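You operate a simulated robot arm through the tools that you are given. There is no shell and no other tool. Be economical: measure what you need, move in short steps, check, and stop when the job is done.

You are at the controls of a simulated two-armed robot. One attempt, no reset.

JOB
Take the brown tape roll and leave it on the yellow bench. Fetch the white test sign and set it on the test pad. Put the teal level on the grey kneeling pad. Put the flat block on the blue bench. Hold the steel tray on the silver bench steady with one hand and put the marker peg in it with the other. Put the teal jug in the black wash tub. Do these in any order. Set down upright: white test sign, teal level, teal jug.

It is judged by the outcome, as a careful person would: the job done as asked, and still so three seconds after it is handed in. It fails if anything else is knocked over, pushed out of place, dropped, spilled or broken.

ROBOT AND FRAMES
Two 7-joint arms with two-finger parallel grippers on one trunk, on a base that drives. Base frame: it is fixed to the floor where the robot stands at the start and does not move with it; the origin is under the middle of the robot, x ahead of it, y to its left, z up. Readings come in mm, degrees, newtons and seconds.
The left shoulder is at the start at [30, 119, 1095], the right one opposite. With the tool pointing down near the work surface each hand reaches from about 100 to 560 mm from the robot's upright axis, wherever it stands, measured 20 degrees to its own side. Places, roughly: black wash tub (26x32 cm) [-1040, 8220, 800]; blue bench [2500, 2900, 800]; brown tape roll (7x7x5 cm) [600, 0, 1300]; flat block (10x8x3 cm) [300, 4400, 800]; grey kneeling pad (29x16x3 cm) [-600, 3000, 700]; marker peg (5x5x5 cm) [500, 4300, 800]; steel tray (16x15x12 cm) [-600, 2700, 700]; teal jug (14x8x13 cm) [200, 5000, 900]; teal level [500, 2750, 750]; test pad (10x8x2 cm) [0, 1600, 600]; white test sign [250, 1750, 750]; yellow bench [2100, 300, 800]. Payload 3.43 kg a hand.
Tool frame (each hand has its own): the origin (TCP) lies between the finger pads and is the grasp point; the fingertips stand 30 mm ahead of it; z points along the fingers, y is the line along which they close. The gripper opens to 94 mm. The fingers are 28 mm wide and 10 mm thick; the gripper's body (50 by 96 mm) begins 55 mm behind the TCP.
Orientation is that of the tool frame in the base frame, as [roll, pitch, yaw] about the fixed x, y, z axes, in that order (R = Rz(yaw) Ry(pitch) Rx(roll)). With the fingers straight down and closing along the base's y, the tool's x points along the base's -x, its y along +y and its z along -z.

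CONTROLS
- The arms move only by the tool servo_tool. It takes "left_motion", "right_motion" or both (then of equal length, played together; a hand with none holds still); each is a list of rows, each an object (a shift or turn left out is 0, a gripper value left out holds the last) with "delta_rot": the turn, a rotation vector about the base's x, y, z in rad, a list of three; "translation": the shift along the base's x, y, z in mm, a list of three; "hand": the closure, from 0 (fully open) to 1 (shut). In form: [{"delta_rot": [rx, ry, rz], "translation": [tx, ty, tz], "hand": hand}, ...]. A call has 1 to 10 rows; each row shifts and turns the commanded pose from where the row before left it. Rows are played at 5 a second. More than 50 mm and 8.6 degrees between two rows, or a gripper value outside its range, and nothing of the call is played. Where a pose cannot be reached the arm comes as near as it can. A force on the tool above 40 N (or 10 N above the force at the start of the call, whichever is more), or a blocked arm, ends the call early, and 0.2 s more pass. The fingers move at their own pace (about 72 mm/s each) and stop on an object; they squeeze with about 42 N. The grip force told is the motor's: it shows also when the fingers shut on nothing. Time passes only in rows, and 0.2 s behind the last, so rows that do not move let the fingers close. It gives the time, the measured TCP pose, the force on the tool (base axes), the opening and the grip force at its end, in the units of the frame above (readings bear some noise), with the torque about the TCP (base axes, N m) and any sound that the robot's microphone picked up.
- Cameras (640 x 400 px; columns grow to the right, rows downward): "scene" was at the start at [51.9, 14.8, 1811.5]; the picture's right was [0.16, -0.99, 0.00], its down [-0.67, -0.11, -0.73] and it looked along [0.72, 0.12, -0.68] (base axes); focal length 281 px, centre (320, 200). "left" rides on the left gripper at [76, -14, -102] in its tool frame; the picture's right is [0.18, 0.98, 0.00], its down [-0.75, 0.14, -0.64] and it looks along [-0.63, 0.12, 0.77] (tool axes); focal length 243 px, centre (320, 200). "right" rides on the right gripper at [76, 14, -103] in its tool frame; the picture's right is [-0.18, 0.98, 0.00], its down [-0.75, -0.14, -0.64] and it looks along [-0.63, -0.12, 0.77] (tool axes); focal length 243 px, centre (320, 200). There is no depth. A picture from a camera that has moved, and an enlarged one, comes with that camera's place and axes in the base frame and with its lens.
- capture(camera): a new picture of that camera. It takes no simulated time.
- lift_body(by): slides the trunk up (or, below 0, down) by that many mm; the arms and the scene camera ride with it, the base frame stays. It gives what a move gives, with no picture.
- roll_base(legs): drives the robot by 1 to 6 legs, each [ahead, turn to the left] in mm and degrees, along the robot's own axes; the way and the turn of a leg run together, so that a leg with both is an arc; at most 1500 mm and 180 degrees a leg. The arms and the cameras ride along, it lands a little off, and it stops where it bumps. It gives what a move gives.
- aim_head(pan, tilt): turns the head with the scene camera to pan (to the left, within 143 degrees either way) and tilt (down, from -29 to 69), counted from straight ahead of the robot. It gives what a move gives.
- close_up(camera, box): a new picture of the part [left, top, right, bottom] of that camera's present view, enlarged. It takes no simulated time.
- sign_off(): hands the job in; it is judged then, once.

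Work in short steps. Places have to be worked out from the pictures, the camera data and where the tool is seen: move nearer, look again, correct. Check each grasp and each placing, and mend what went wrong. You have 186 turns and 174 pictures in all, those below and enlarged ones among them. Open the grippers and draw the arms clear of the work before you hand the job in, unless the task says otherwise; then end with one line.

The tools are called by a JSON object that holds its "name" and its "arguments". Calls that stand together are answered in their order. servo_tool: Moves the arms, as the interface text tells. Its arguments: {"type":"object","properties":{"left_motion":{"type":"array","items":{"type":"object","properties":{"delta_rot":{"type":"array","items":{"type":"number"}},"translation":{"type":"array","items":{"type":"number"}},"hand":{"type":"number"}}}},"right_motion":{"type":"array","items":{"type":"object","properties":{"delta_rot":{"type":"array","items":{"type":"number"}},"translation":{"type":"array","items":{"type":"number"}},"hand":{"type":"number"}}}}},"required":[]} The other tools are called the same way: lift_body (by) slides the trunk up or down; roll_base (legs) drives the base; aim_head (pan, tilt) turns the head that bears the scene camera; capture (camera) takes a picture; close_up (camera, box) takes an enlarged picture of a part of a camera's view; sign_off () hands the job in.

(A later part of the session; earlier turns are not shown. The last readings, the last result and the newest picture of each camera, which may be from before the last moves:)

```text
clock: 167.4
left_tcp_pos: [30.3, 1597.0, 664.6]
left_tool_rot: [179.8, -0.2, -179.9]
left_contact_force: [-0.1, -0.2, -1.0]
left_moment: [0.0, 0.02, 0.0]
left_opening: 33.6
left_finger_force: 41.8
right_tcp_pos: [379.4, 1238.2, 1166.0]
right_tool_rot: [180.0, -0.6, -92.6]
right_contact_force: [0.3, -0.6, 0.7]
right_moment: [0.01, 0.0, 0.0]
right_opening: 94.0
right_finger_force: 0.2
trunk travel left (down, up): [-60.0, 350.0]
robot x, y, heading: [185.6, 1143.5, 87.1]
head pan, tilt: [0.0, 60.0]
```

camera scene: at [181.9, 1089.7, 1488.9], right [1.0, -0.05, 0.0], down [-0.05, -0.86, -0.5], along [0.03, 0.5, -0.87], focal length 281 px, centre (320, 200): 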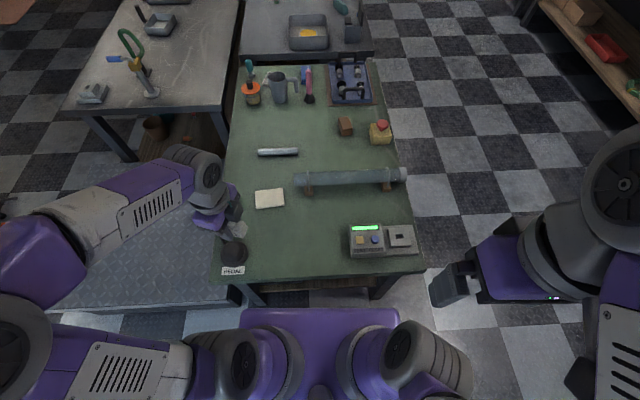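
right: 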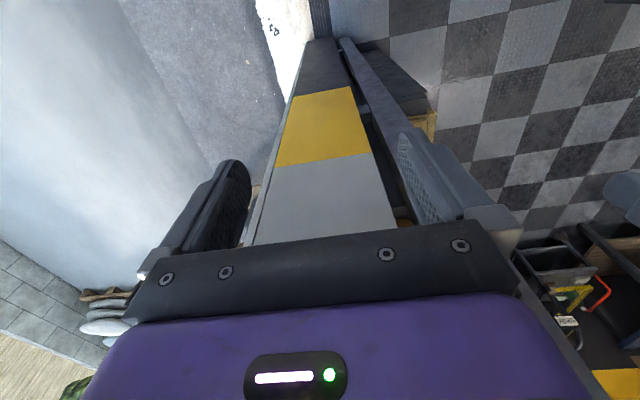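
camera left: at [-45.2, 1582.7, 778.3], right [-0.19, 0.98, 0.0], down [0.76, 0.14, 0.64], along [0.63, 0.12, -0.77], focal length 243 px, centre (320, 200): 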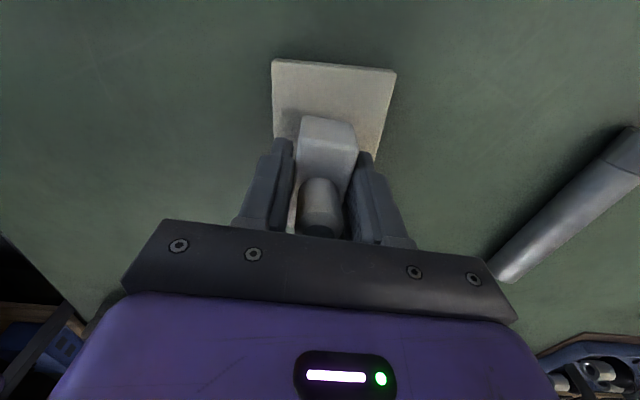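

{"name": "servo_tool", "arguments": {"left_motion": [{"translation": [0, 0, -1.5]}, {"translation": [0, 0, -1.5]}, {"translation": [0, 0, -1.5]}, {"translation": [0, 0, -1.5]}, {"translation": [0, 0, -1.5]}]}}

{"name": "capture", "arguments": {"camera": "left"}}

```text
clock: 168.6
left_tcp_pos: [31.0, 1598.4, 661.2]
left_tool_rot: [179.4, -0.2, -179.9]
left_contact_force: [-1.4, -7.1, 21.2]
left_moment: [-0.26, 0.02, -0.03]
left_opening: 33.6
left_finger_force: 41.9
right_tcp_pos: [379.3, 1236.5, 1165.0]
right_tool_rot: [179.9, -0.5, -92.6]
right_contact_force: [-0.5, -0.5, -0.3]
right_moment: [0.0, 0.0, 0.04]
right_opening: 94.0
right_finger_force: 0.1
trunk travel left (down, up): [-60.0, 350.0]
robot x, y, heading: [182.2, 1140.5, 86.9]
head pan, tilt: [0.0, 60.0]
stopped in row 5 (left hand): the force on the tool passed its limit at 42 N (the readings are from after the stop); the commanded pose is now the measured one
```

```text
115 pictures are left
camera left: at [-44.3, 1582.7, 764.4], right [-0.18, 0.98, 0.01], down [0.76, 0.14, 0.64], along [0.63, 0.13, -0.77], focal length 243 px, centre (320, 200)
```

left: 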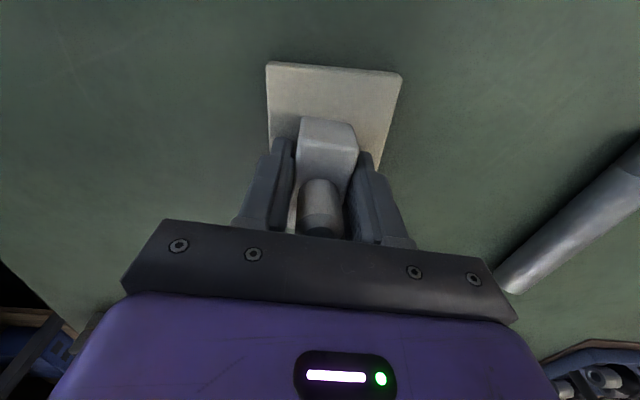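

In contact with the pad. Release and rise.

{"name": "servo_tool", "arguments": {"left_motion": [{"translation": [0, 0, 1], "hand": 0.3}, {"hand": 0.3}, {"hand": 0.2}, {"translation": [0, 0, 20]}, {"translation": [0, 0, 40]}, {"translation": [0, 0, 45]}, {"translation": [0, 0, 45], "hand": 0}, {"translation": [0, -20, 40]}]}}

{"name": "capture", "arguments": {"camera": "left"}}

{"name": "close_up", "arguments": {"camera": "scene", "box": [200, 130, 340, 240]}}

```text
clock: 170.4
left_tcp_pos: [31.1, 1575.4, 850.8]
left_tool_rot: [179.5, -0.2, -179.9]
left_contact_force: [-0.5, 0.0, 1.0]
left_moment: [0.0, -0.03, -0.01]
left_opening: 94.0
left_finger_force: 0.1
right_tcp_pos: [378.8, 1236.1, 1165.4]
right_tool_rot: [-179.9, -0.6, -92.7]
right_contact_force: [0.4, 0.8, 0.7]
right_moment: [-0.01, -0.01, 0.0]
right_opening: 94.0
right_finger_force: 0.1
trunk travel left (down, up): [-60.0, 350.0]
robot x, y, heading: [187.0, 1141.1, 86.8]
head pan, tilt: [0.0, 60.0]
```

```text
114 pictures are left
camera left: at [-43.0, 1560.2, 953.8], right [-0.18, 0.98, 0.01], down [0.76, 0.14, 0.64], along [0.63, 0.13, -0.77], focal length 243 px, centre (320, 200)
```

left: 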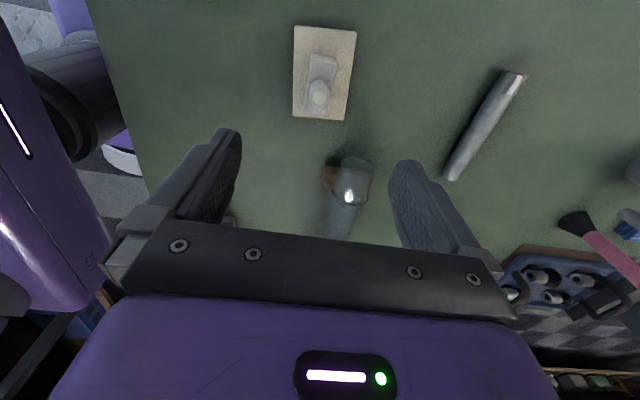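

```text
3.64 times, centred on (270, 185) of scene
camera zoom: at [186.8, 1179.9, 1488.9], right [1.0, -0.05, 0.0], down [-0.05, -0.86, -0.5], along [0.03, 0.5, -0.87], focal length 1021 px, centre (502, 254)
```

zoom: 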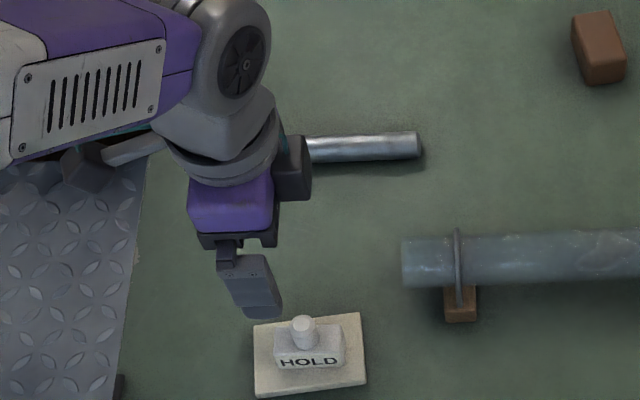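

Sign stands well on the pad. Next, retract the left hand and drive up the right aisle to look at the grey bench and beyond.

{"name": "servo_tool", "arguments": {"left_motion": [{"translation": [0, -45, 20]}, {"translation": [0, -45, 20]}, {"translation": [0, -45, 20]}]}}

{"name": "roll_base", "arguments": {"legs": [[-120, 0], [0, -87], [760, 0], [0, 90], [1450, 0]]}}

{"name": "aim_head", "arguments": {"pan": 35, "tilt": 35}}

{"name": "capture", "arguments": {"camera": "scene"}}

```text
clock: 171.2
left_tcp_pos: [32.4, 1435.9, 913.6]
left_tool_rot: [179.5, -0.3, 180.0]
left_contact_force: [0.2, -0.2, -0.5]
left_moment: [0.01, -0.01, 0.0]
left_opening: 93.9
left_finger_force: 0.0
right_tcp_pos: [380.9, 1236.9, 1165.3]
right_tool_rot: [-180.0, -0.6, -92.7]
right_contact_force: [-0.3, 0.0, 0.4]
right_moment: [0.03, -0.03, -0.01]
right_opening: 94.0
right_finger_force: 0.1
trunk travel left (down, up): [-60.0, 350.0]
robot x, y, heading: [185.5, 1141.2, 87.0]
head pan, tilt: [0.0, 60.0]
```

```text
clock: 190.3
left_tcp_pos: [809.7, 2739.6, 912.6]
left_tool_rot: [179.5, -0.3, -179.7]
left_contact_force: [0.4, -0.2, 0.5]
left_moment: [0.01, -0.01, 0.0]
left_opening: 94.0
left_finger_force: 0.0
right_tcp_pos: [1160.1, 2542.7, 1164.9]
right_tool_rot: [-180.0, -0.6, -92.5]
right_contact_force: [-0.5, -0.3, -0.3]
right_moment: [0.01, -0.04, 0.0]
right_opening: 93.8
right_finger_force: 0.0
trunk travel left (down, up): [-60.0, 350.0]
robot x, y, heading: [966.0, 2446.6, 87.0]
head pan, tilt: [0.0, 60.0]
```

```text
clock: 191.4
left_tcp_pos: [811.4, 2739.8, 912.1]
left_tool_rot: [179.4, -0.4, -179.7]
left_contact_force: [0.1, -0.3, 0.4]
left_moment: [0.04, -0.02, 0.03]
left_opening: 94.1
left_finger_force: 0.1
right_tcp_pos: [1157.7, 2541.8, 1163.9]
right_tool_rot: [180.0, -0.6, -92.4]
right_contact_force: [0.5, -0.6, 0.3]
right_moment: [0.04, 0.0, 0.02]
right_opening: 94.1
right_finger_force: 0.1
trunk travel left (down, up): [-60.0, 350.0]
robot x, y, heading: [965.6, 2443.8, 87.1]
head pan, tilt: [35.0, 35.0]
```

```text
112 pictures are left
camera scene: at [916.1, 2491.9, 1523.1], right [0.85, 0.53, 0.0], down [0.31, -0.49, -0.82], along [-0.44, 0.69, -0.57], focal length 281 px, centre (320, 200)
```

scene: 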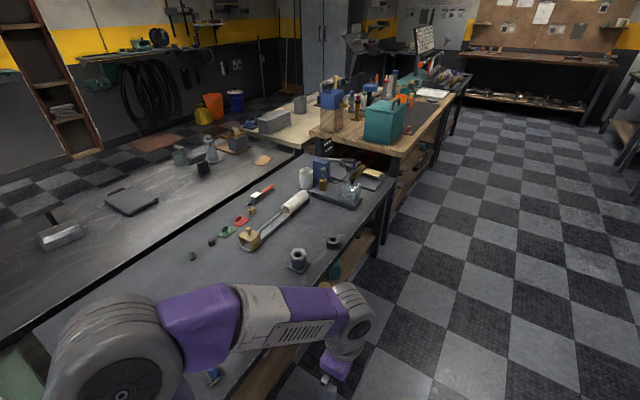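

I see the grey pad and steel tray on the silver bench. Now look left at the near grey bench for the teal level.

{"name": "aim_head", "arguments": {"pan": 75, "tilt": 50}}

{"name": "capture", "arguments": {"camera": "scene"}}

{"name": "capture", "arguments": {"camera": "left"}}

```text
clock: 192.4
left_tcp_pos: [811.4, 2738.9, 914.0]
left_tool_rot: [179.4, -0.4, -179.8]
left_contact_force: [0.4, -0.1, -0.5]
left_moment: [0.0, -0.01, 0.03]
left_opening: 93.9
left_finger_force: 0.1
right_tcp_pos: [1159.3, 2542.0, 1164.6]
right_tool_rot: [-180.0, -0.6, -92.4]
right_contact_force: [0.8, 0.3, -0.1]
right_moment: [-0.01, 0.01, 0.01]
right_opening: 93.9
right_finger_force: 0.0
trunk travel left (down, up): [-60.0, 350.0]
robot x, y, heading: [962.3, 2445.1, 87.1]
head pan, tilt: [75.0, 50.0]
```

```text
111 pictures are left
camera scene: at [889.7, 2441.0, 1501.5], right [0.31, 0.95, 0.0], down [0.73, -0.23, -0.64], along [-0.61, 0.2, -0.77], focal length 281 px, centre (320, 200)
```

scene: 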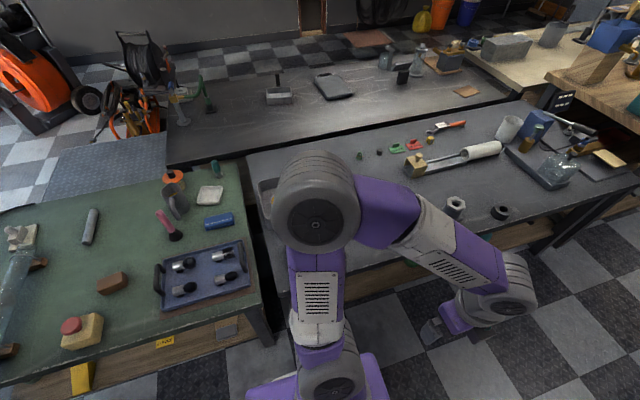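

```text
110 pictures are left
camera left: at [735.5, 2724.7, 1014.9], right [-0.19, 0.98, 0.01], down [0.76, 0.14, 0.64], along [0.63, 0.13, -0.77], focal length 243 px, centre (320, 200)
```

left: 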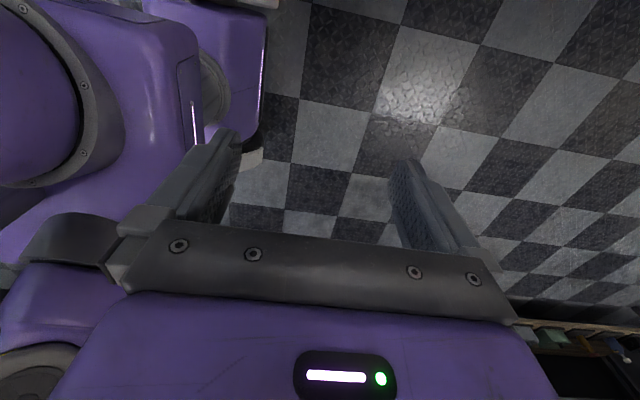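

The level seems to be around [440,2740], hidden by the arm; I'll return for it. First go up the aisle to the flat block and peg area.

{"name": "roll_base", "arguments": {"legs": [[1450, 0]]}}

{"name": "aim_head", "arguments": {"pan": 55, "tilt": 40}}

{"name": "capture", "arguments": {"camera": "scene"}}

{"name": "aim_head", "arguments": {"pan": -60, "tilt": 35}}

{"name": "capture", "arguments": {"camera": "scene"}}

```text
clock: 199.8
left_tcp_pos: [875.3, 4223.0, 912.6]
left_tool_rot: [179.6, -0.4, -179.4]
left_contact_force: [-0.7, 0.1, -0.1]
left_moment: [0.01, -0.03, -0.01]
left_opening: 94.0
left_finger_force: 0.0
right_tcp_pos: [1225.8, 4027.5, 1165.6]
right_tool_rot: [-180.0, -0.6, -92.0]
right_contact_force: [0.0, 0.2, -0.7]
right_moment: [0.03, -0.02, 0.03]
right_opening: 94.1
right_finger_force: 0.1
trunk travel left (down, up): [-60.0, 350.0]
robot x, y, heading: [1031.5, 3929.0, 87.7]
head pan, tilt: [75.0, 50.0]
```

```text
clock: 200.6
left_tcp_pos: [876.7, 4222.8, 913.4]
left_tool_rot: [179.5, -0.2, -179.4]
left_contact_force: [0.0, 0.1, 0.1]
left_moment: [-0.01, 0.01, -0.02]
left_opening: 94.2
left_finger_force: 0.0
right_tcp_pos: [1225.9, 4027.4, 1165.4]
right_tool_rot: [-180.0, -0.6, -92.0]
right_contact_force: [0.2, 0.0, 0.5]
right_moment: [0.0, 0.01, 0.04]
right_opening: 93.7
right_finger_force: 0.0
trunk travel left (down, up): [-60.0, 350.0]
robot x, y, heading: [1031.7, 3928.8, 87.6]
head pan, tilt: [55.0, 40.0]
```

```text
109 pictures are left
camera scene: at [962.9, 3952.8, 1515.6], right [0.61, 0.79, 0.0], down [0.51, -0.39, -0.77], along [-0.61, 0.46, -0.64], focal length 281 px, centre (320, 200)
```

scene: 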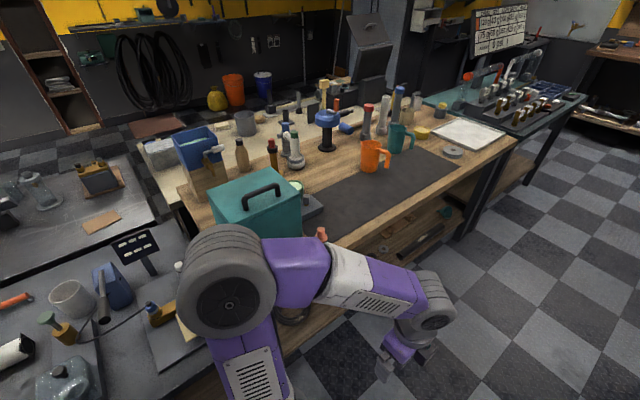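

```text
clock: 202.6
left_tcp_pos: [876.6, 4222.4, 912.8]
left_tool_rot: [179.5, -0.3, -179.5]
left_contact_force: [0.1, -0.4, 0.2]
left_moment: [0.0, -0.03, -0.01]
left_opening: 94.2
left_finger_force: 0.1
right_tcp_pos: [1225.3, 4027.9, 1165.0]
right_tool_rot: [-179.9, -0.6, -92.0]
right_contact_force: [-0.5, 0.4, -0.3]
right_moment: [-0.01, -0.02, -0.01]
right_opening: 94.2
right_finger_force: 0.0
trunk travel left (down, up): [-60.0, 350.0]
robot x, y, heading: [1027.8, 3930.1, 87.6]
head pan, tilt: [-60.0, 35.0]
```

```text
108 pictures are left
camera scene: at [1108.5, 3942.0, 1523.2], right [0.46, -0.89, 0.0], down [-0.51, -0.27, -0.82], along [0.73, 0.38, -0.57], focal length 281 px, centre (320, 200)
```

scene: 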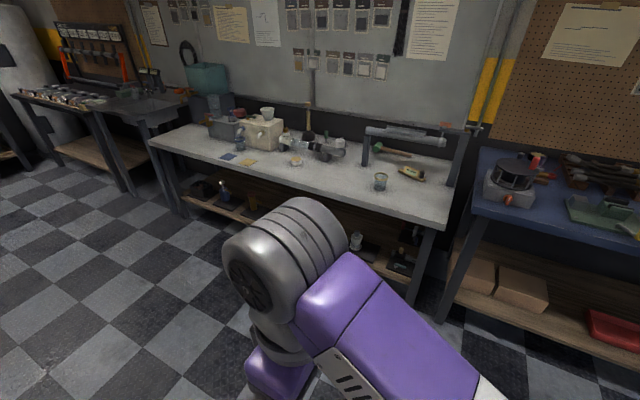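

Blue bench confirmed on the right (x≥1900, y up to 3500). Now move to y≈4330 and face the wooden bench.

{"name": "roll_base", "arguments": {"legs": [[380, 0], [0, 92]]}}

{"name": "aim_head", "arguments": {"pan": 0, "tilt": 45}}

{"name": "capture", "arguments": {"camera": "scene"}}

```text
clock: 209.0
left_tcp_pos: [767.3, 4131.8, 913.3]
left_tool_rot: [179.6, -0.3, -85.3]
left_contact_force: [-0.4, -0.2, 0.2]
left_moment: [-0.02, -0.01, -0.01]
left_opening: 93.7
left_finger_force: 0.0
right_tcp_pos: [938.2, 4496.5, 1164.9]
right_tool_rot: [179.9, -0.5, 2.1]
right_contact_force: [-1.2, 0.4, 0.1]
right_moment: [-0.03, 0.02, 0.03]
right_opening: 94.0
right_finger_force: 0.1
trunk travel left (down, up): [-60.0, 350.0]
robot x, y, heading: [1052.6, 4306.9, -178.2]
head pan, tilt: [-60.0, 35.0]
```

```text
clock: 210.3
left_tcp_pos: [768.6, 4133.6, 913.9]
left_tool_rot: [179.5, -0.3, -85.3]
left_contact_force: [0.0, 0.3, -0.1]
left_moment: [-0.03, -0.02, -0.02]
left_opening: 93.7
left_finger_force: 0.2
right_tcp_pos: [937.3, 4494.3, 1165.6]
right_tool_rot: [-180.0, -0.6, 2.1]
right_contact_force: [0.3, 0.5, -0.5]
right_moment: [-0.05, -0.01, 0.05]
right_opening: 93.9
right_finger_force: 0.1
trunk travel left (down, up): [-60.0, 350.0]
robot x, y, heading: [1047.6, 4311.1, -178.4]
head pan, tilt: [0.0, 45.0]
```

```text
107 pictures are left
camera scene: at [997.7, 4308.9, 1508.4], right [-0.03, 1.0, 0.0], down [0.71, 0.02, -0.71], along [-0.71, -0.02, -0.71], focal length 281 px, centre (320, 200)
```

scene: 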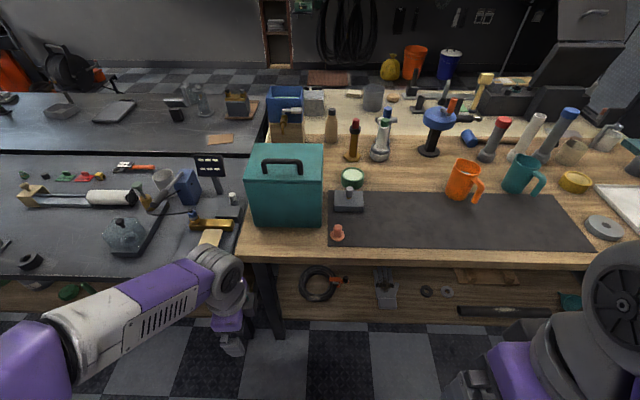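

Flat block at (348,202), peg at (338,232), teal jug at (522,173). Zoom.

{"name": "close_up", "arguments": {"camera": "scene", "box": [300, 150, 420, 260]}}

{"name": "close_up", "arguments": {"camera": "scene", "box": [430, 100, 640, 260]}}

```text
3.64 times, centred on (360, 205) of scene
camera zoom: at [997.7, 4308.9, 1508.4], right [-0.03, 1.0, 0.0], down [0.71, 0.02, -0.71], along [-0.71, -0.02, -0.71], focal length 1021 px, centre (174, 182)
```

zoom: 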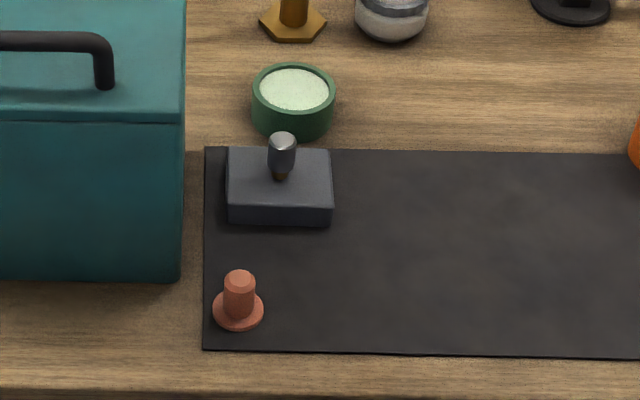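

```text
2.50 times, centred on (535, 180) of scene
camera zoom: at [997.7, 4308.9, 1508.4], right [-0.03, 1.0, 0.0], down [0.71, 0.02, -0.71], along [-0.71, -0.02, -0.71], focal length 702 px, centre (-218, 250)
```

zoom: 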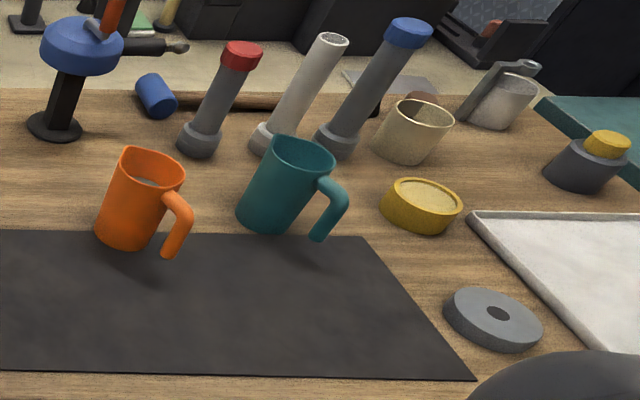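

I raise the left hand clear of the teal case, then drive 240 forward.

{"name": "servo_tool", "arguments": {"left_motion": [{"translation": [10, -10, 45]}, {"translation": [10, -10, 45]}, {"translation": [10, -10, 45]}, {"translation": [10, -10, 45]}, {"translation": [10, -10, 45]}]}}

{"name": "roll_base", "arguments": {"legs": [[235, 0]]}}

{"name": "aim_head", "arguments": {"pan": 0, "tilt": 58}}

{"name": "capture", "arguments": {"camera": "scene"}}

{"name": "close_up", "arguments": {"camera": "scene", "box": [300, 110, 440, 220]}}

```text
clock: 211.5
left_tcp_pos: [818.4, 4083.9, 1137.9]
left_tool_rot: [179.5, -0.2, -85.3]
left_contact_force: [-0.8, 1.0, 0.5]
left_moment: [0.02, 0.01, 0.01]
left_opening: 94.0
left_finger_force: 0.1
right_tcp_pos: [939.0, 4495.2, 1164.8]
right_tool_rot: [179.9, -0.7, 2.1]
right_contact_force: [-0.6, 0.4, -0.4]
right_moment: [-0.02, 0.0, 0.0]
right_opening: 94.0
right_finger_force: 0.1
trunk travel left (down, up): [-60.0, 350.0]
robot x, y, heading: [1047.9, 4309.9, -178.3]
head pan, tilt: [0.0, 45.0]
```

```text
clock: 213.2
left_tcp_pos: [583.5, 4074.5, 1138.3]
left_tool_rot: [179.5, -0.3, -84.9]
left_contact_force: [-0.2, 0.3, 0.0]
left_moment: [0.0, -0.01, 0.02]
left_opening: 93.8
left_finger_force: 0.0
right_tcp_pos: [702.2, 4487.7, 1165.9]
right_tool_rot: [180.0, -0.6, 2.3]
right_contact_force: [0.0, -0.1, -0.9]
right_moment: [0.0, -0.01, 0.02]
right_opening: 93.8
right_finger_force: 0.0
trunk travel left (down, up): [-60.0, 350.0]
robot x, y, heading: [813.6, 4299.8, -178.2]
head pan, tilt: [0.0, 45.0]
```

```text
clock: 214.0
left_tcp_pos: [584.6, 4075.3, 1138.7]
left_tool_rot: [179.6, -0.2, -85.1]
left_contact_force: [0.6, -0.7, 1.1]
left_moment: [0.0, -0.01, 0.04]
left_opening: 94.1
left_finger_force: 0.1
right_tcp_pos: [702.0, 4487.4, 1164.5]
right_tool_rot: [-180.0, -0.6, 2.3]
right_contact_force: [0.4, 0.5, 0.0]
right_moment: [0.01, -0.04, -0.01]
right_opening: 94.0
right_finger_force: 0.0
trunk travel left (down, up): [-60.0, 350.0]
robot x, y, heading: [816.4, 4299.4, -178.3]
head pan, tilt: [0.0, 58.0]
```

```text
104 pictures are left
camera scene: at [775.8, 4301.7, 1491.3], right [-0.03, 1.0, 0.0], down [0.85, 0.03, -0.53], along [-0.53, -0.02, -0.85], focal length 281 px, centre (320, 200)
```

scene: 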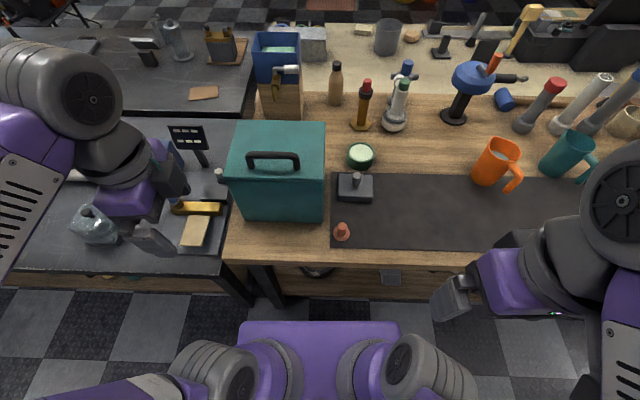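

```text
3.64 times, centred on (370, 165) of scene
camera zoom: at [775.8, 4301.7, 1491.3], right [-0.03, 1.0, 0.0], down [0.85, 0.03, -0.53], along [-0.53, -0.02, -0.85], focal length 1021 px, centre (138, 327)
```

zoom: 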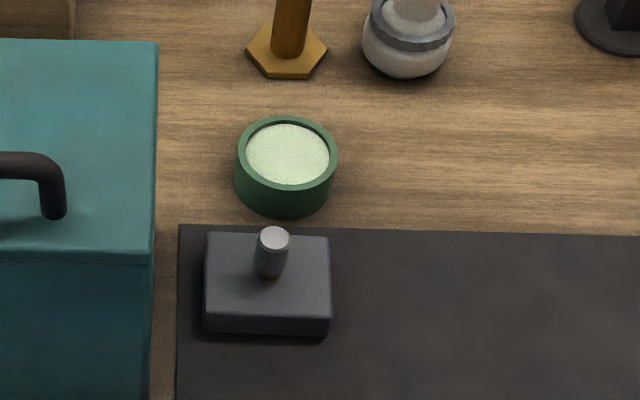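

The block has a stem knob, its top ≈ [321,4384,885]. Use the right hand to grip the knob. Move above it.

{"name": "servo_tool", "arguments": {"right_motion": [{"translation": [-38, -10, -15]}, {"translation": [-38, -10, -15]}, {"translation": [-38, -10, -15]}, {"translation": [-38, -10, -15]}, {"translation": [-38, -10, -15]}, {"translation": [-38, -10, -15]}, {"translation": [-38, -10, -15]}, {"translation": [-38, -10, -15]}, {"translation": [-38, -10, -15]}, {"translation": [-37, -12, -15]}]}}

{"name": "capture", "arguments": {"camera": "right"}}

```text
clock: 216.2
left_tcp_pos: [583.6, 4076.5, 1139.2]
left_tool_rot: [179.5, -0.3, -85.0]
left_contact_force: [-0.1, -0.9, 0.3]
left_moment: [-0.02, 0.01, -0.01]
left_opening: 93.9
left_finger_force: 0.1
right_tcp_pos: [322.1, 4385.3, 1014.3]
right_tool_rot: [-180.0, -0.6, 2.4]
right_contact_force: [-0.9, 0.3, -0.4]
right_moment: [0.01, 0.04, 0.02]
right_opening: 94.2
right_finger_force: 0.0
trunk travel left (down, up): [-60.0, 350.0]
robot x, y, heading: [816.1, 4299.7, -178.2]
head pan, tilt: [0.0, 58.0]
```

```text
102 pictures are left
camera right: at [397.8, 4374.3, 1118.8], right [-0.14, -0.99, 0.0], down [-0.77, 0.11, 0.63], along [-0.63, 0.09, -0.77], focal length 243 px, centre (320, 200)
```

right: 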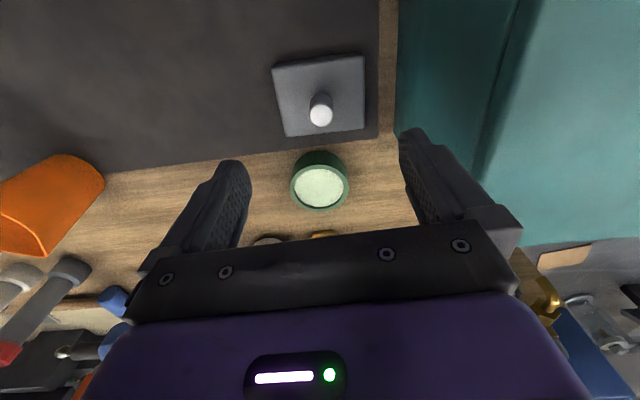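

Lined up in y; knob x ≈ 308–320. Descend to ~935 and recheck.

{"name": "servo_tool", "arguments": {"right_motion": [{"translation": [-7, 1, -40], "hand": 0.35}, {"translation": [0, 0, -38]}]}}

{"name": "capture", "arguments": {"camera": "right"}}

```text
clock: 216.8
left_tcp_pos: [585.0, 4076.5, 1138.4]
left_tool_rot: [179.6, -0.3, -85.0]
left_contact_force: [0.5, -0.5, 0.6]
left_moment: [-0.01, 0.01, -0.01]
left_opening: 94.2
left_finger_force: 0.1
right_tcp_pos: [316.6, 4388.8, 937.4]
right_tool_rot: [-179.9, -0.7, 2.2]
right_contact_force: [0.3, 0.3, -0.3]
right_moment: [0.0, 0.02, 0.03]
right_opening: 61.2
right_finger_force: 0.0
trunk travel left (down, up): [-60.0, 350.0]
robot x, y, heading: [813.6, 4302.1, -177.9]
head pan, tilt: [0.0, 58.0]
```

```text
101 pictures are left
camera right: at [392.0, 4377.5, 1041.7], right [-0.14, -0.99, 0.0], down [-0.77, 0.11, 0.63], along [-0.63, 0.09, -0.77], focal length 243 px, centre (320, 200)
```

right: 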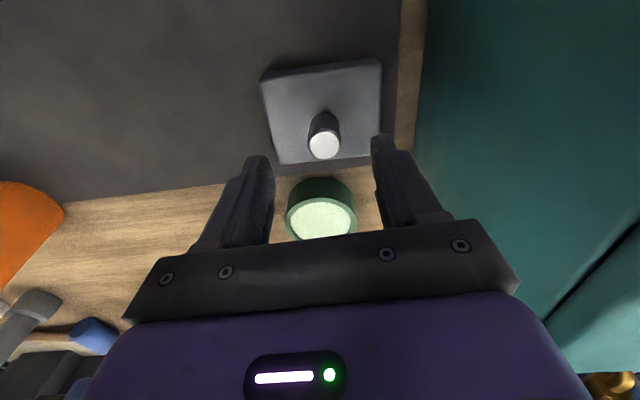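

Knob ≈ [304,4387], top ≈ 868. Shift and descend to 885, look.

{"name": "servo_tool", "arguments": {"right_motion": [{"translation": [-12, -1, -30]}, {"translation": [0, 0, -22]}]}}

{"name": "capture", "arguments": {"camera": "right"}}

```text
clock: 217.4
left_tcp_pos: [584.4, 4075.2, 1138.7]
left_tool_rot: [179.4, -0.2, -85.0]
left_contact_force: [-0.4, -0.4, 0.9]
left_moment: [0.01, 0.01, 0.01]
left_opening: 93.8
left_finger_force: 0.0
right_tcp_pos: [302.7, 4388.7, 888.7]
right_tool_rot: [180.0, -0.6, 2.4]
right_contact_force: [-0.4, 0.1, 0.7]
right_moment: [-0.02, -0.01, 0.01]
right_opening: 61.0
right_finger_force: 0.1
trunk travel left (down, up): [-60.0, 350.0]
robot x, y, heading: [815.3, 4299.4, -178.0]
head pan, tilt: [0.0, 58.0]
```

```text
100 pictures are left
camera right: at [378.2, 4376.3, 991.7], right [-0.14, -0.99, 0.0], down [-0.77, 0.11, 0.63], along [-0.63, 0.09, -0.77], focal length 243 px, centre (320, 200)
```

right: 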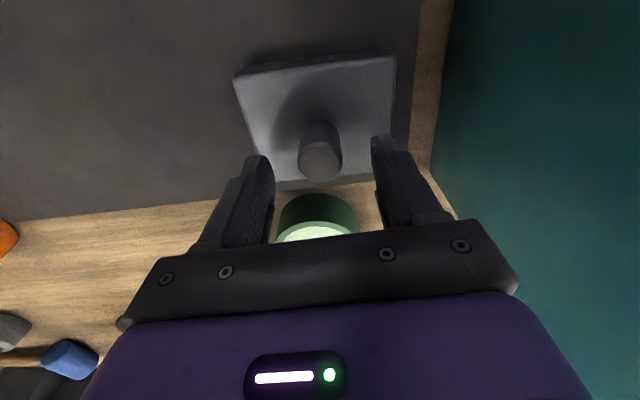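

Aligned. Descend gently until touching the block or z≈862.

{"name": "servo_tool", "arguments": {"right_motion": [{"translation": [0, 0, -8]}, {"translation": [0, 0, -6]}, {"translation": [0, 0, -4]}, {"translation": [0, 0, -3]}, {"translation": [0, 0, -3]}]}}

{"name": "capture", "arguments": {"camera": "right"}}

```text
clock: 218.6
left_tcp_pos: [584.4, 4075.8, 1138.4]
left_tool_rot: [179.5, -0.3, -84.9]
left_contact_force: [0.1, -0.9, -0.2]
left_moment: [0.02, -0.02, -0.03]
left_opening: 94.2
left_finger_force: 0.1
right_tcp_pos: [304.4, 4385.8, 864.0]
right_tool_rot: [-180.0, -0.3, 2.3]
right_contact_force: [1.5, -0.4, 6.5]
right_moment: [0.24, 0.09, -0.13]
right_opening: 61.3
right_finger_force: 0.0
trunk travel left (down, up): [-60.0, 350.0]
robot x, y, heading: [815.3, 4299.5, -178.0]
head pan, tilt: [0.0, 58.0]
```

```text
99 pictures are left
camera right: at [380.3, 4375.0, 967.0], right [-0.14, -0.99, 0.0], down [-0.76, 0.11, 0.64], along [-0.63, 0.09, -0.77], focal length 243 px, centre (320, 200)
```

right: 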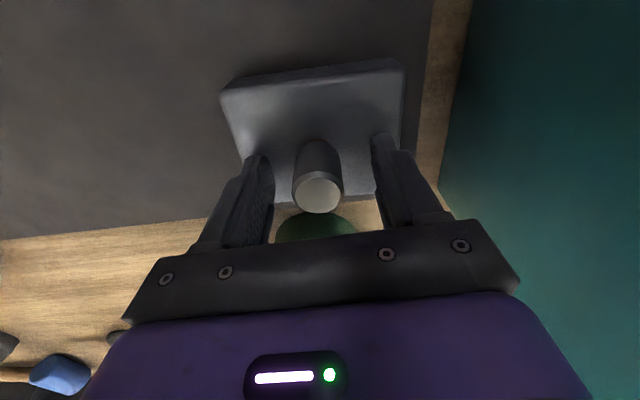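

Touched the block top (≈834). Back up 3 mm, close on the knob, and lift a little.

{"name": "servo_tool", "arguments": {"right_motion": [{"translation": [0, 0, 3]}, {"hand": 1}, {"hand": 1}, {"hand": 1}, {"hand": 1}, {"translation": [0, 0, 20]}, {"translation": [0, 0, 40]}, {"translation": [0, 0, 40]}]}}

{"name": "capture", "arguments": {"camera": "right"}}

```text
clock: 220.4
left_tcp_pos: [583.5, 4075.5, 1138.2]
left_tool_rot: [179.5, -0.4, -84.9]
left_contact_force: [1.3, 0.8, -0.3]
left_moment: [0.0, 0.01, -0.03]
left_opening: 94.0
left_finger_force: 0.0
right_tcp_pos: [303.3, 4388.0, 960.9]
right_tool_rot: [-180.0, -0.7, 2.4]
right_contact_force: [0.9, -0.1, -12.8]
right_moment: [-0.01, 0.05, 0.01]
right_opening: 25.3
right_finger_force: 42.0
trunk travel left (down, up): [-60.0, 350.0]
robot x, y, heading: [815.1, 4303.1, -178.2]
head pan, tilt: [0.0, 58.0]
```

```text
98 pictures are left
camera right: at [378.9, 4376.6, 1065.5], right [-0.14, -0.99, 0.0], down [-0.77, 0.11, 0.63], along [-0.63, 0.09, -0.77], focal length 243 px, centre (320, 200)
```

right: 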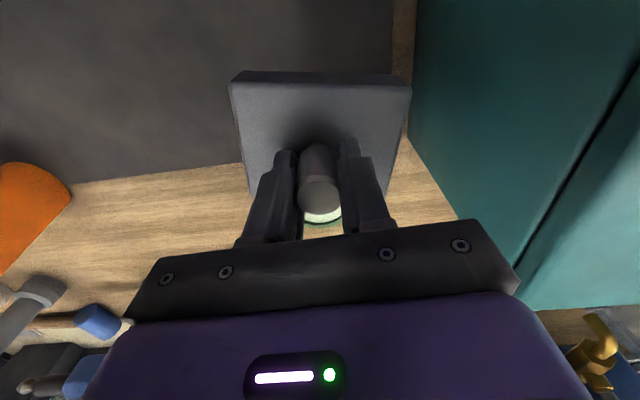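

The block is lifted by its knob (≈1.3 kg). Retract it to the right side; meanwhile turn the left hand to yaw≈5 to also take the peg.

{"name": "servo_tool", "arguments": {"right_motion": [{"translation": [20, 10, 40]}, {"translation": [30, 15, 20]}, {"translation": [35, 20, 10]}, {"translation": [35, 20, 10]}, {"translation": [35, 20, 10]}, {"translation": [35, 20, 10]}, {"translation": [30, 20, 0]}, {"translation": [30, 20, 0]}, {"translation": [0, 0, 0]}, {"translation": [0, 0, 0]}], "left_motion": [{"delta_rot": [0, 0, 0.148]}, {"delta_rot": [0, 0, 0.148]}, {"delta_rot": [0, 0, 0.148]}, {"delta_rot": [0, 0, 0.148]}, {"delta_rot": [0, 0, 0.148]}, {"delta_rot": [0, 0, 0.148]}, {"delta_rot": [0, 0, 0.148]}, {"delta_rot": [0, 0, 0.148]}, {"delta_rot": [0, 0, 0.148]}, {"delta_rot": [0, 0, 0.148]}]}}

{"name": "servo_tool", "arguments": {"left_motion": [{"translation": [-18, 40, 0], "delta_rot": [0, 0, 0.09]}, {"translation": [-18, 40, 0]}, {"translation": [-18, 40, 0]}, {"translation": [-18, 40, 0]}, {"translation": [-18, 40, 0]}, {"translation": [-18, 40, 0]}, {"translation": [-10, 32, -20]}]}}

{"name": "capture", "arguments": {"camera": "left"}}

{"name": "capture", "arguments": {"camera": "scene"}}

```text
clock: 222.6
left_tcp_pos: [584.0, 4076.4, 1139.3]
left_tool_rot: [179.5, -0.1, -0.1]
left_contact_force: [-0.2, 0.2, 0.0]
left_moment: [-0.01, 0.01, -0.01]
left_opening: 94.0
left_finger_force: 0.2
right_tcp_pos: [558.5, 4532.5, 1067.2]
right_tool_rot: [179.9, -0.6, 2.3]
right_contact_force: [0.2, 0.5, -13.2]
right_moment: [-0.02, 0.04, 0.0]
right_opening: 25.2
right_finger_force: 42.1
trunk travel left (down, up): [-60.0, 350.0]
robot x, y, heading: [819.3, 4300.8, -178.1]
head pan, tilt: [0.0, 58.0]
```

```text
clock: 224.2
left_tcp_pos: [465.9, 4351.6, 1115.0]
left_tool_rot: [179.5, -0.2, 5.0]
left_contact_force: [0.4, -0.1, 0.4]
left_moment: [-0.02, -0.02, 0.04]
left_opening: 94.1
left_finger_force: 0.0
right_tcp_pos: [558.8, 4532.8, 1066.8]
right_tool_rot: [179.9, -0.6, 2.4]
right_contact_force: [-0.2, 0.4, -12.7]
right_moment: [-0.01, 0.05, 0.01]
right_opening: 25.2
right_finger_force: 41.6
trunk travel left (down, up): [-60.0, 350.0]
robot x, y, heading: [813.0, 4304.0, -177.9]
head pan, tilt: [0.0, 58.0]
```

```text
97 pictures are left
camera left: at [539.8, 4373.9, 1217.9], right [0.27, -0.96, 0.01], down [-0.74, -0.2, 0.64], along [-0.61, -0.18, -0.77], focal length 243 px, centre (320, 200)
```

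left: 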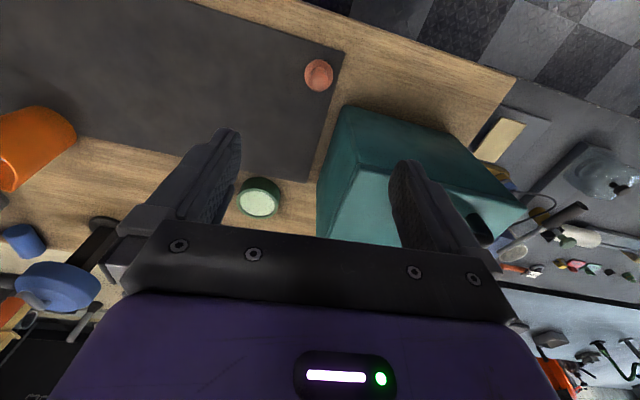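

```text
96 pictures are left
camera scene: at [775.1, 4302.9, 1491.2], right [-0.03, 1.0, 0.0], down [0.85, 0.03, -0.53], along [-0.53, -0.02, -0.85], focal length 281 px, centre (320, 200)
```

scene: 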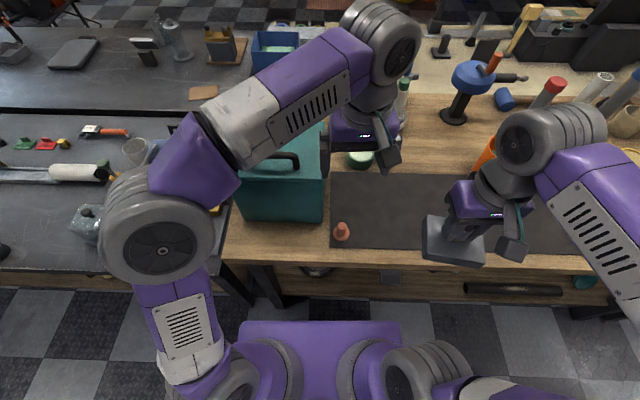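

Peg ≈ [461,4350]. Descend to ~960 and refine.

{"name": "servo_tool", "arguments": {"left_motion": [{"translation": [-4, -1, -45], "hand": 0.35}, {"translation": [0, 0, -45]}, {"translation": [0, 0, -45]}, {"translation": [0, 0, -30]}]}}

{"name": "capture", "arguments": {"camera": "left"}}

```text
clock: 225.2
left_tcp_pos: [460.2, 4350.5, 952.9]
left_tool_rot: [179.5, -0.3, 4.9]
left_contact_force: [-0.1, 0.1, -0.1]
left_moment: [-0.02, -0.02, -0.03]
left_opening: 61.3
left_finger_force: 0.0
right_tcp_pos: [557.5, 4532.1, 1067.1]
right_tool_rot: [179.9, -0.6, 2.3]
right_contact_force: [0.4, 0.6, -12.7]
right_moment: [-0.01, 0.05, -0.01]
right_opening: 25.4
right_finger_force: 42.3
trunk travel left (down, up): [-60.0, 350.0]
robot x, y, heading: [815.0, 4299.7, -178.2]
head pan, tilt: [0.0, 58.0]
```

```text
95 pictures are left
camera left: at [534.8, 4371.8, 1055.2], right [0.27, -0.96, 0.01], down [-0.74, -0.2, 0.64], along [-0.61, -0.18, -0.77], focal length 243 px, centre (320, 200)
```

left: 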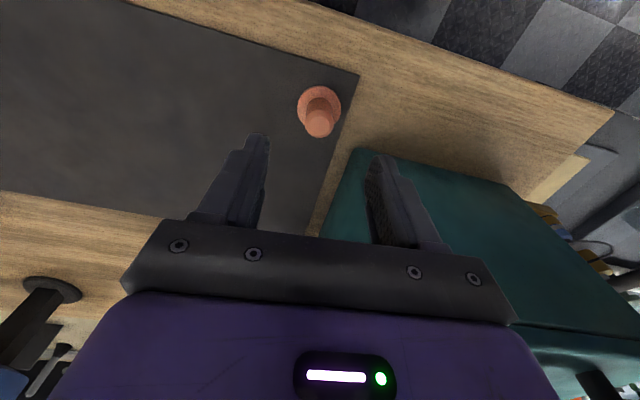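

Peg ≈ [456,4347], top ≈ 857. Descend to 852.

{"name": "servo_tool", "arguments": {"left_motion": [{"translation": [-4, -3, -45]}, {"translation": [0, 0, -38]}, {"translation": [0, 0, -10]}, {"translation": [0, 0, -4]}, {"translation": [0, 0, -3]}]}}

{"name": "capture", "arguments": {"camera": "left"}}

```text
clock: 226.4
left_tcp_pos: [457.6, 4344.9, 852.5]
left_tool_rot: [179.4, -0.3, 4.8]
left_contact_force: [-0.3, 0.2, -1.1]
left_moment: [-0.04, 0.01, 0.0]
left_opening: 61.1
left_finger_force: 0.0
right_tcp_pos: [559.4, 4532.6, 1066.7]
right_tool_rot: [179.9, -0.6, 2.4]
right_contact_force: [-0.9, -0.1, -12.9]
right_moment: [-0.01, 0.02, -0.02]
right_opening: 25.1
right_finger_force: 41.9
trunk travel left (down, up): [-60.0, 350.0]
robot x, y, heading: [816.2, 4302.9, -178.3]
head pan, tilt: [0.0, 58.0]
```

```text
94 pictures are left
camera left: at [531.1, 4366.9, 955.6], right [0.27, -0.96, 0.01], down [-0.74, -0.2, 0.64], along [-0.61, -0.18, -0.77], focal length 243 px, centre (320, 200)
```

left: 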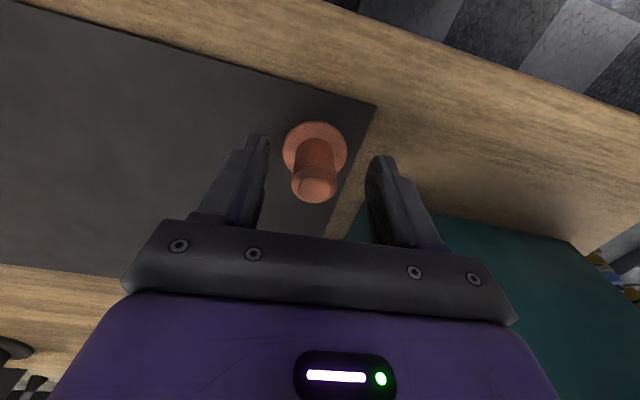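

Peg is between the fingers. Lower 7 mm, close, lift.

{"name": "servo_tool", "arguments": {"left_motion": [{"translation": [0, 1, -7]}, {"hand": 1}, {"hand": 1}, {"hand": 1}, {"hand": 1}, {"translation": [0, 0, 30]}, {"translation": [0, 0, 45]}, {"translation": [0, 0, 45]}]}}

{"name": "capture", "arguments": {"camera": "left"}}

```text
clock: 228.2
left_tcp_pos: [455.4, 4342.7, 964.0]
left_tool_rot: [179.5, -0.2, 5.0]
left_contact_force: [-0.3, -1.0, -0.5]
left_moment: [-0.02, -0.01, -0.03]
left_opening: 27.2
left_finger_force: 41.8
right_tcp_pos: [558.8, 4531.5, 1066.6]
right_tool_rot: [-180.0, -0.6, 2.3]
right_contact_force: [0.5, 0.7, -12.7]
right_moment: [-0.02, 0.03, 0.01]
right_opening: 25.3
right_finger_force: 42.2
trunk travel left (down, up): [-60.0, 350.0]
robot x, y, heading: [817.7, 4302.0, -178.2]
head pan, tilt: [0.0, 58.0]
```

```text
93 pictures are left
camera left: at [530.0, 4364.4, 1067.1], right [0.27, -0.96, 0.01], down [-0.74, -0.2, 0.64], along [-0.61, -0.18, -0.77], focal length 243 px, centre (320, 200)
```

left: 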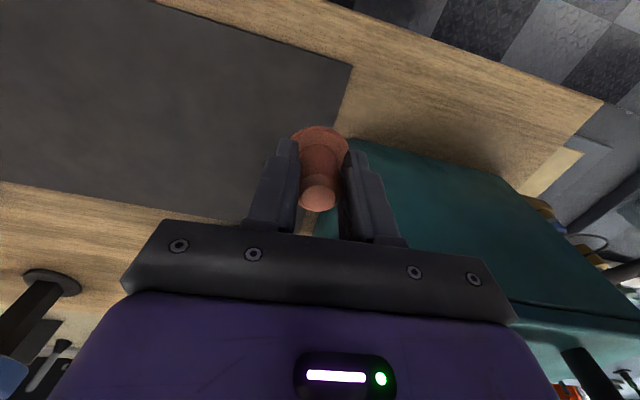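

Both held. Retract left hand, back away and drive down to y≈3000, turning toward the blue bench.

{"name": "servo_tool", "arguments": {"left_motion": [{"translation": [20, -10, 40]}, {"translation": [35, -20, 20]}, {"translation": [35, -30, 20]}, {"translation": [35, -30, 20]}, {"translation": [0, -40, 20]}, {"translation": [0, -40, 20]}]}}

{"name": "roll_base", "arguments": {"legs": [[-260, 0], [0, 88], [1300, 0], [0, 90]]}}

{"name": "aim_head", "arguments": {"pan": 0, "tilt": 35}}

{"name": "capture", "arguments": {"camera": "scene"}}

```text
refused: row 3 steps farther than a row can; nothing moved
```

```text
clock: 243.9
left_tcp_pos: [1509.9, 2940.0, 963.9]
left_tool_rot: [179.5, -0.3, -174.8]
left_contact_force: [-0.4, 0.8, -0.2]
left_moment: [-0.02, 0.0, -0.01]
left_opening: 24.9
left_finger_force: 42.2
right_tcp_pos: [1406.4, 2752.3, 1067.3]
right_tool_rot: [179.9, -0.6, -177.5]
right_contact_force: [-1.1, 0.4, -13.0]
right_moment: [-0.01, -0.07, 0.01]
right_opening: 25.0
right_finger_force: 41.8
trunk travel left (down, up): [-60.0, 350.0]
robot x, y, heading: [1147.1, 2984.0, 2.3]
head pan, tilt: [0.0, 58.0]
```

```text
clock: 244.8
left_tcp_pos: [1510.3, 2941.1, 964.2]
left_tool_rot: [179.4, -0.3, -174.7]
left_contact_force: [-0.4, 0.0, -0.3]
left_moment: [0.0, 0.01, 0.01]
left_opening: 25.0
left_finger_force: 41.7
right_tcp_pos: [1406.7, 2750.3, 1066.8]
right_tool_rot: [180.0, -0.7, -177.5]
right_contact_force: [0.0, -0.6, -12.6]
right_moment: [0.0, -0.05, 0.02]
right_opening: 24.8
right_finger_force: 42.0
trunk travel left (down, up): [-60.0, 350.0]
robot x, y, heading: [1152.0, 2981.7, 1.9]
head pan, tilt: [0.0, 35.0]
```

```text
92 pictures are left
camera scene: at [1208.9, 2983.6, 1523.1], right [0.04, -1.0, 0.0], down [-0.57, -0.02, -0.82], along [0.82, 0.03, -0.57], focal length 281 px, centre (320, 200)
```

scene: 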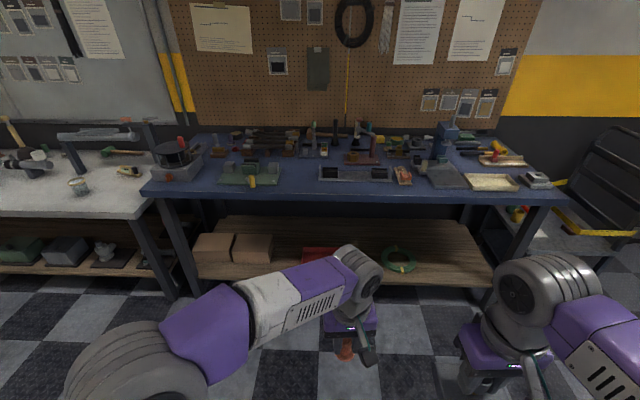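

Both still held. Retract the left hand up/back, then drive forward to the blue bench and look down.

{"name": "servo_tool", "arguments": {"left_motion": [{"translation": [-30, 20, 30]}, {"translation": [-30, 20, 30]}, {"translation": [-30, 20, 30]}, {"translation": [-30, 20, 30]}]}}

{"name": "roll_base", "arguments": {"legs": [[760, 0]]}}

{"name": "aim_head", "arguments": {"pan": 0, "tilt": 50}}

{"name": "capture", "arguments": {"camera": "scene"}}

```text
clock: 245.8
left_tcp_pos: [1387.9, 3023.0, 1080.9]
left_tool_rot: [179.5, -0.3, -174.8]
left_contact_force: [0.5, -0.5, -0.6]
left_moment: [-0.04, -0.02, 0.0]
left_opening: 24.7
left_finger_force: 41.6
right_tcp_pos: [1406.8, 2751.8, 1067.8]
right_tool_rot: [179.9, -0.6, -177.5]
right_contact_force: [0.8, 0.4, -13.2]
right_moment: [-0.01, -0.04, 0.02]
right_opening: 25.0
right_finger_force: 42.0
trunk travel left (down, up): [-60.0, 350.0]
robot x, y, heading: [1152.5, 2979.9, 2.3]
head pan, tilt: [0.0, 35.0]
```

```text
clock: 249.9
left_tcp_pos: [2142.4, 3050.9, 1081.0]
left_tool_rot: [179.5, -0.4, -174.8]
left_contact_force: [0.1, -1.2, -1.1]
left_moment: [0.0, 0.03, -0.03]
left_opening: 24.9
left_finger_force: 42.3
right_tcp_pos: [2158.9, 2780.8, 1066.7]
right_tool_rot: [179.9, -0.8, -177.3]
right_contact_force: [-0.2, 0.2, -13.2]
right_moment: [0.01, -0.03, 0.04]
right_opening: 24.8
right_finger_force: 42.5
trunk travel left (down, up): [-60.0, 350.0]
robot x, y, heading: [1905.2, 3006.4, 2.4]
head pan, tilt: [0.0, 35.0]
```

```text
clock: 250.7
left_tcp_pos: [2141.1, 3050.4, 1082.6]
left_tool_rot: [179.5, -0.3, -174.8]
left_contact_force: [0.4, -1.1, -0.5]
left_moment: [0.0, 0.0, 0.05]
left_opening: 24.5
left_finger_force: 41.1
right_tcp_pos: [2159.8, 2780.7, 1067.1]
right_tool_rot: [179.9, -0.8, -177.4]
right_contact_force: [-0.4, 0.2, -14.0]
right_moment: [-0.01, -0.07, 0.0]
right_opening: 24.8
right_finger_force: 41.6
trunk travel left (down, up): [-60.0, 350.0]
robot x, y, heading: [1904.4, 3010.4, 2.2]
head pan, tilt: [0.0, 50.0]
```

```text
91 pictures are left
camera scene: at [1949.9, 3012.0, 1501.5], right [0.04, -1.0, 0.0], down [-0.77, -0.03, -0.64], along [0.64, 0.03, -0.77], focal length 281 px, centre (320, 200)
```

scene: 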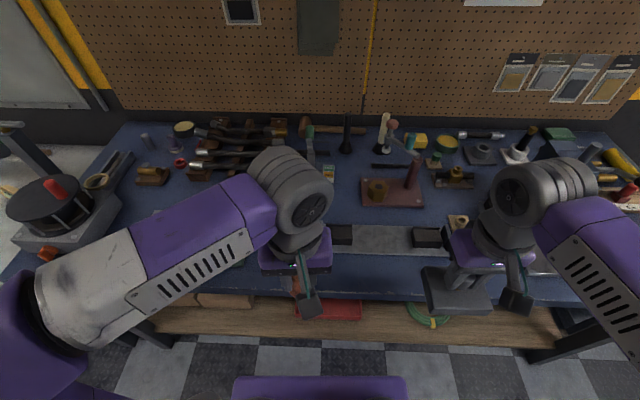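

Free strip at the bench front, x 2216–2349, around y 2860. Move the block above it and check with the right camera.

{"name": "servo_tool", "arguments": {"right_motion": [{"translation": [40, 25, -20]}, {"translation": [40, 25, -20]}, {"translation": [43, 29, -20]}]}}

{"name": "capture", "arguments": {"camera": "right"}}

{"name": "capture", "arguments": {"camera": "scene"}}

```text
refused: row 1 steps farther than a row can; nothing moved
```

```text
90 pictures are left
camera right: at [2083.9, 2790.6, 1171.5], right [0.14, 0.99, 0.0], down [0.77, -0.11, 0.63], along [0.63, -0.09, -0.77], focal length 243 px, centre (320, 200)
```

right: 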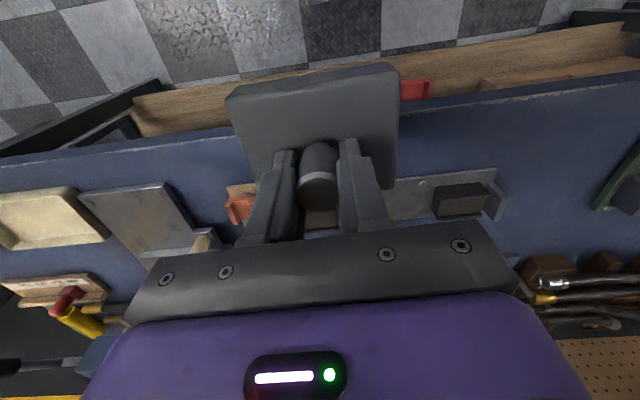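

```text
89 pictures are left
camera scene: at [1949.9, 3012.0, 1501.5], right [0.04, -1.0, 0.0], down [-0.77, -0.03, -0.64], along [0.64, 0.03, -0.77], focal length 281 px, centre (320, 200)
```

scene: 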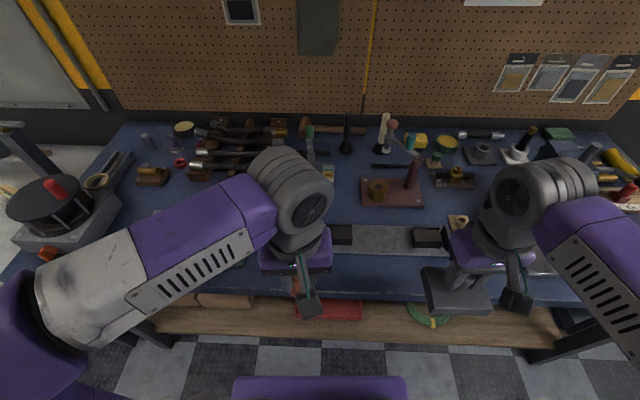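

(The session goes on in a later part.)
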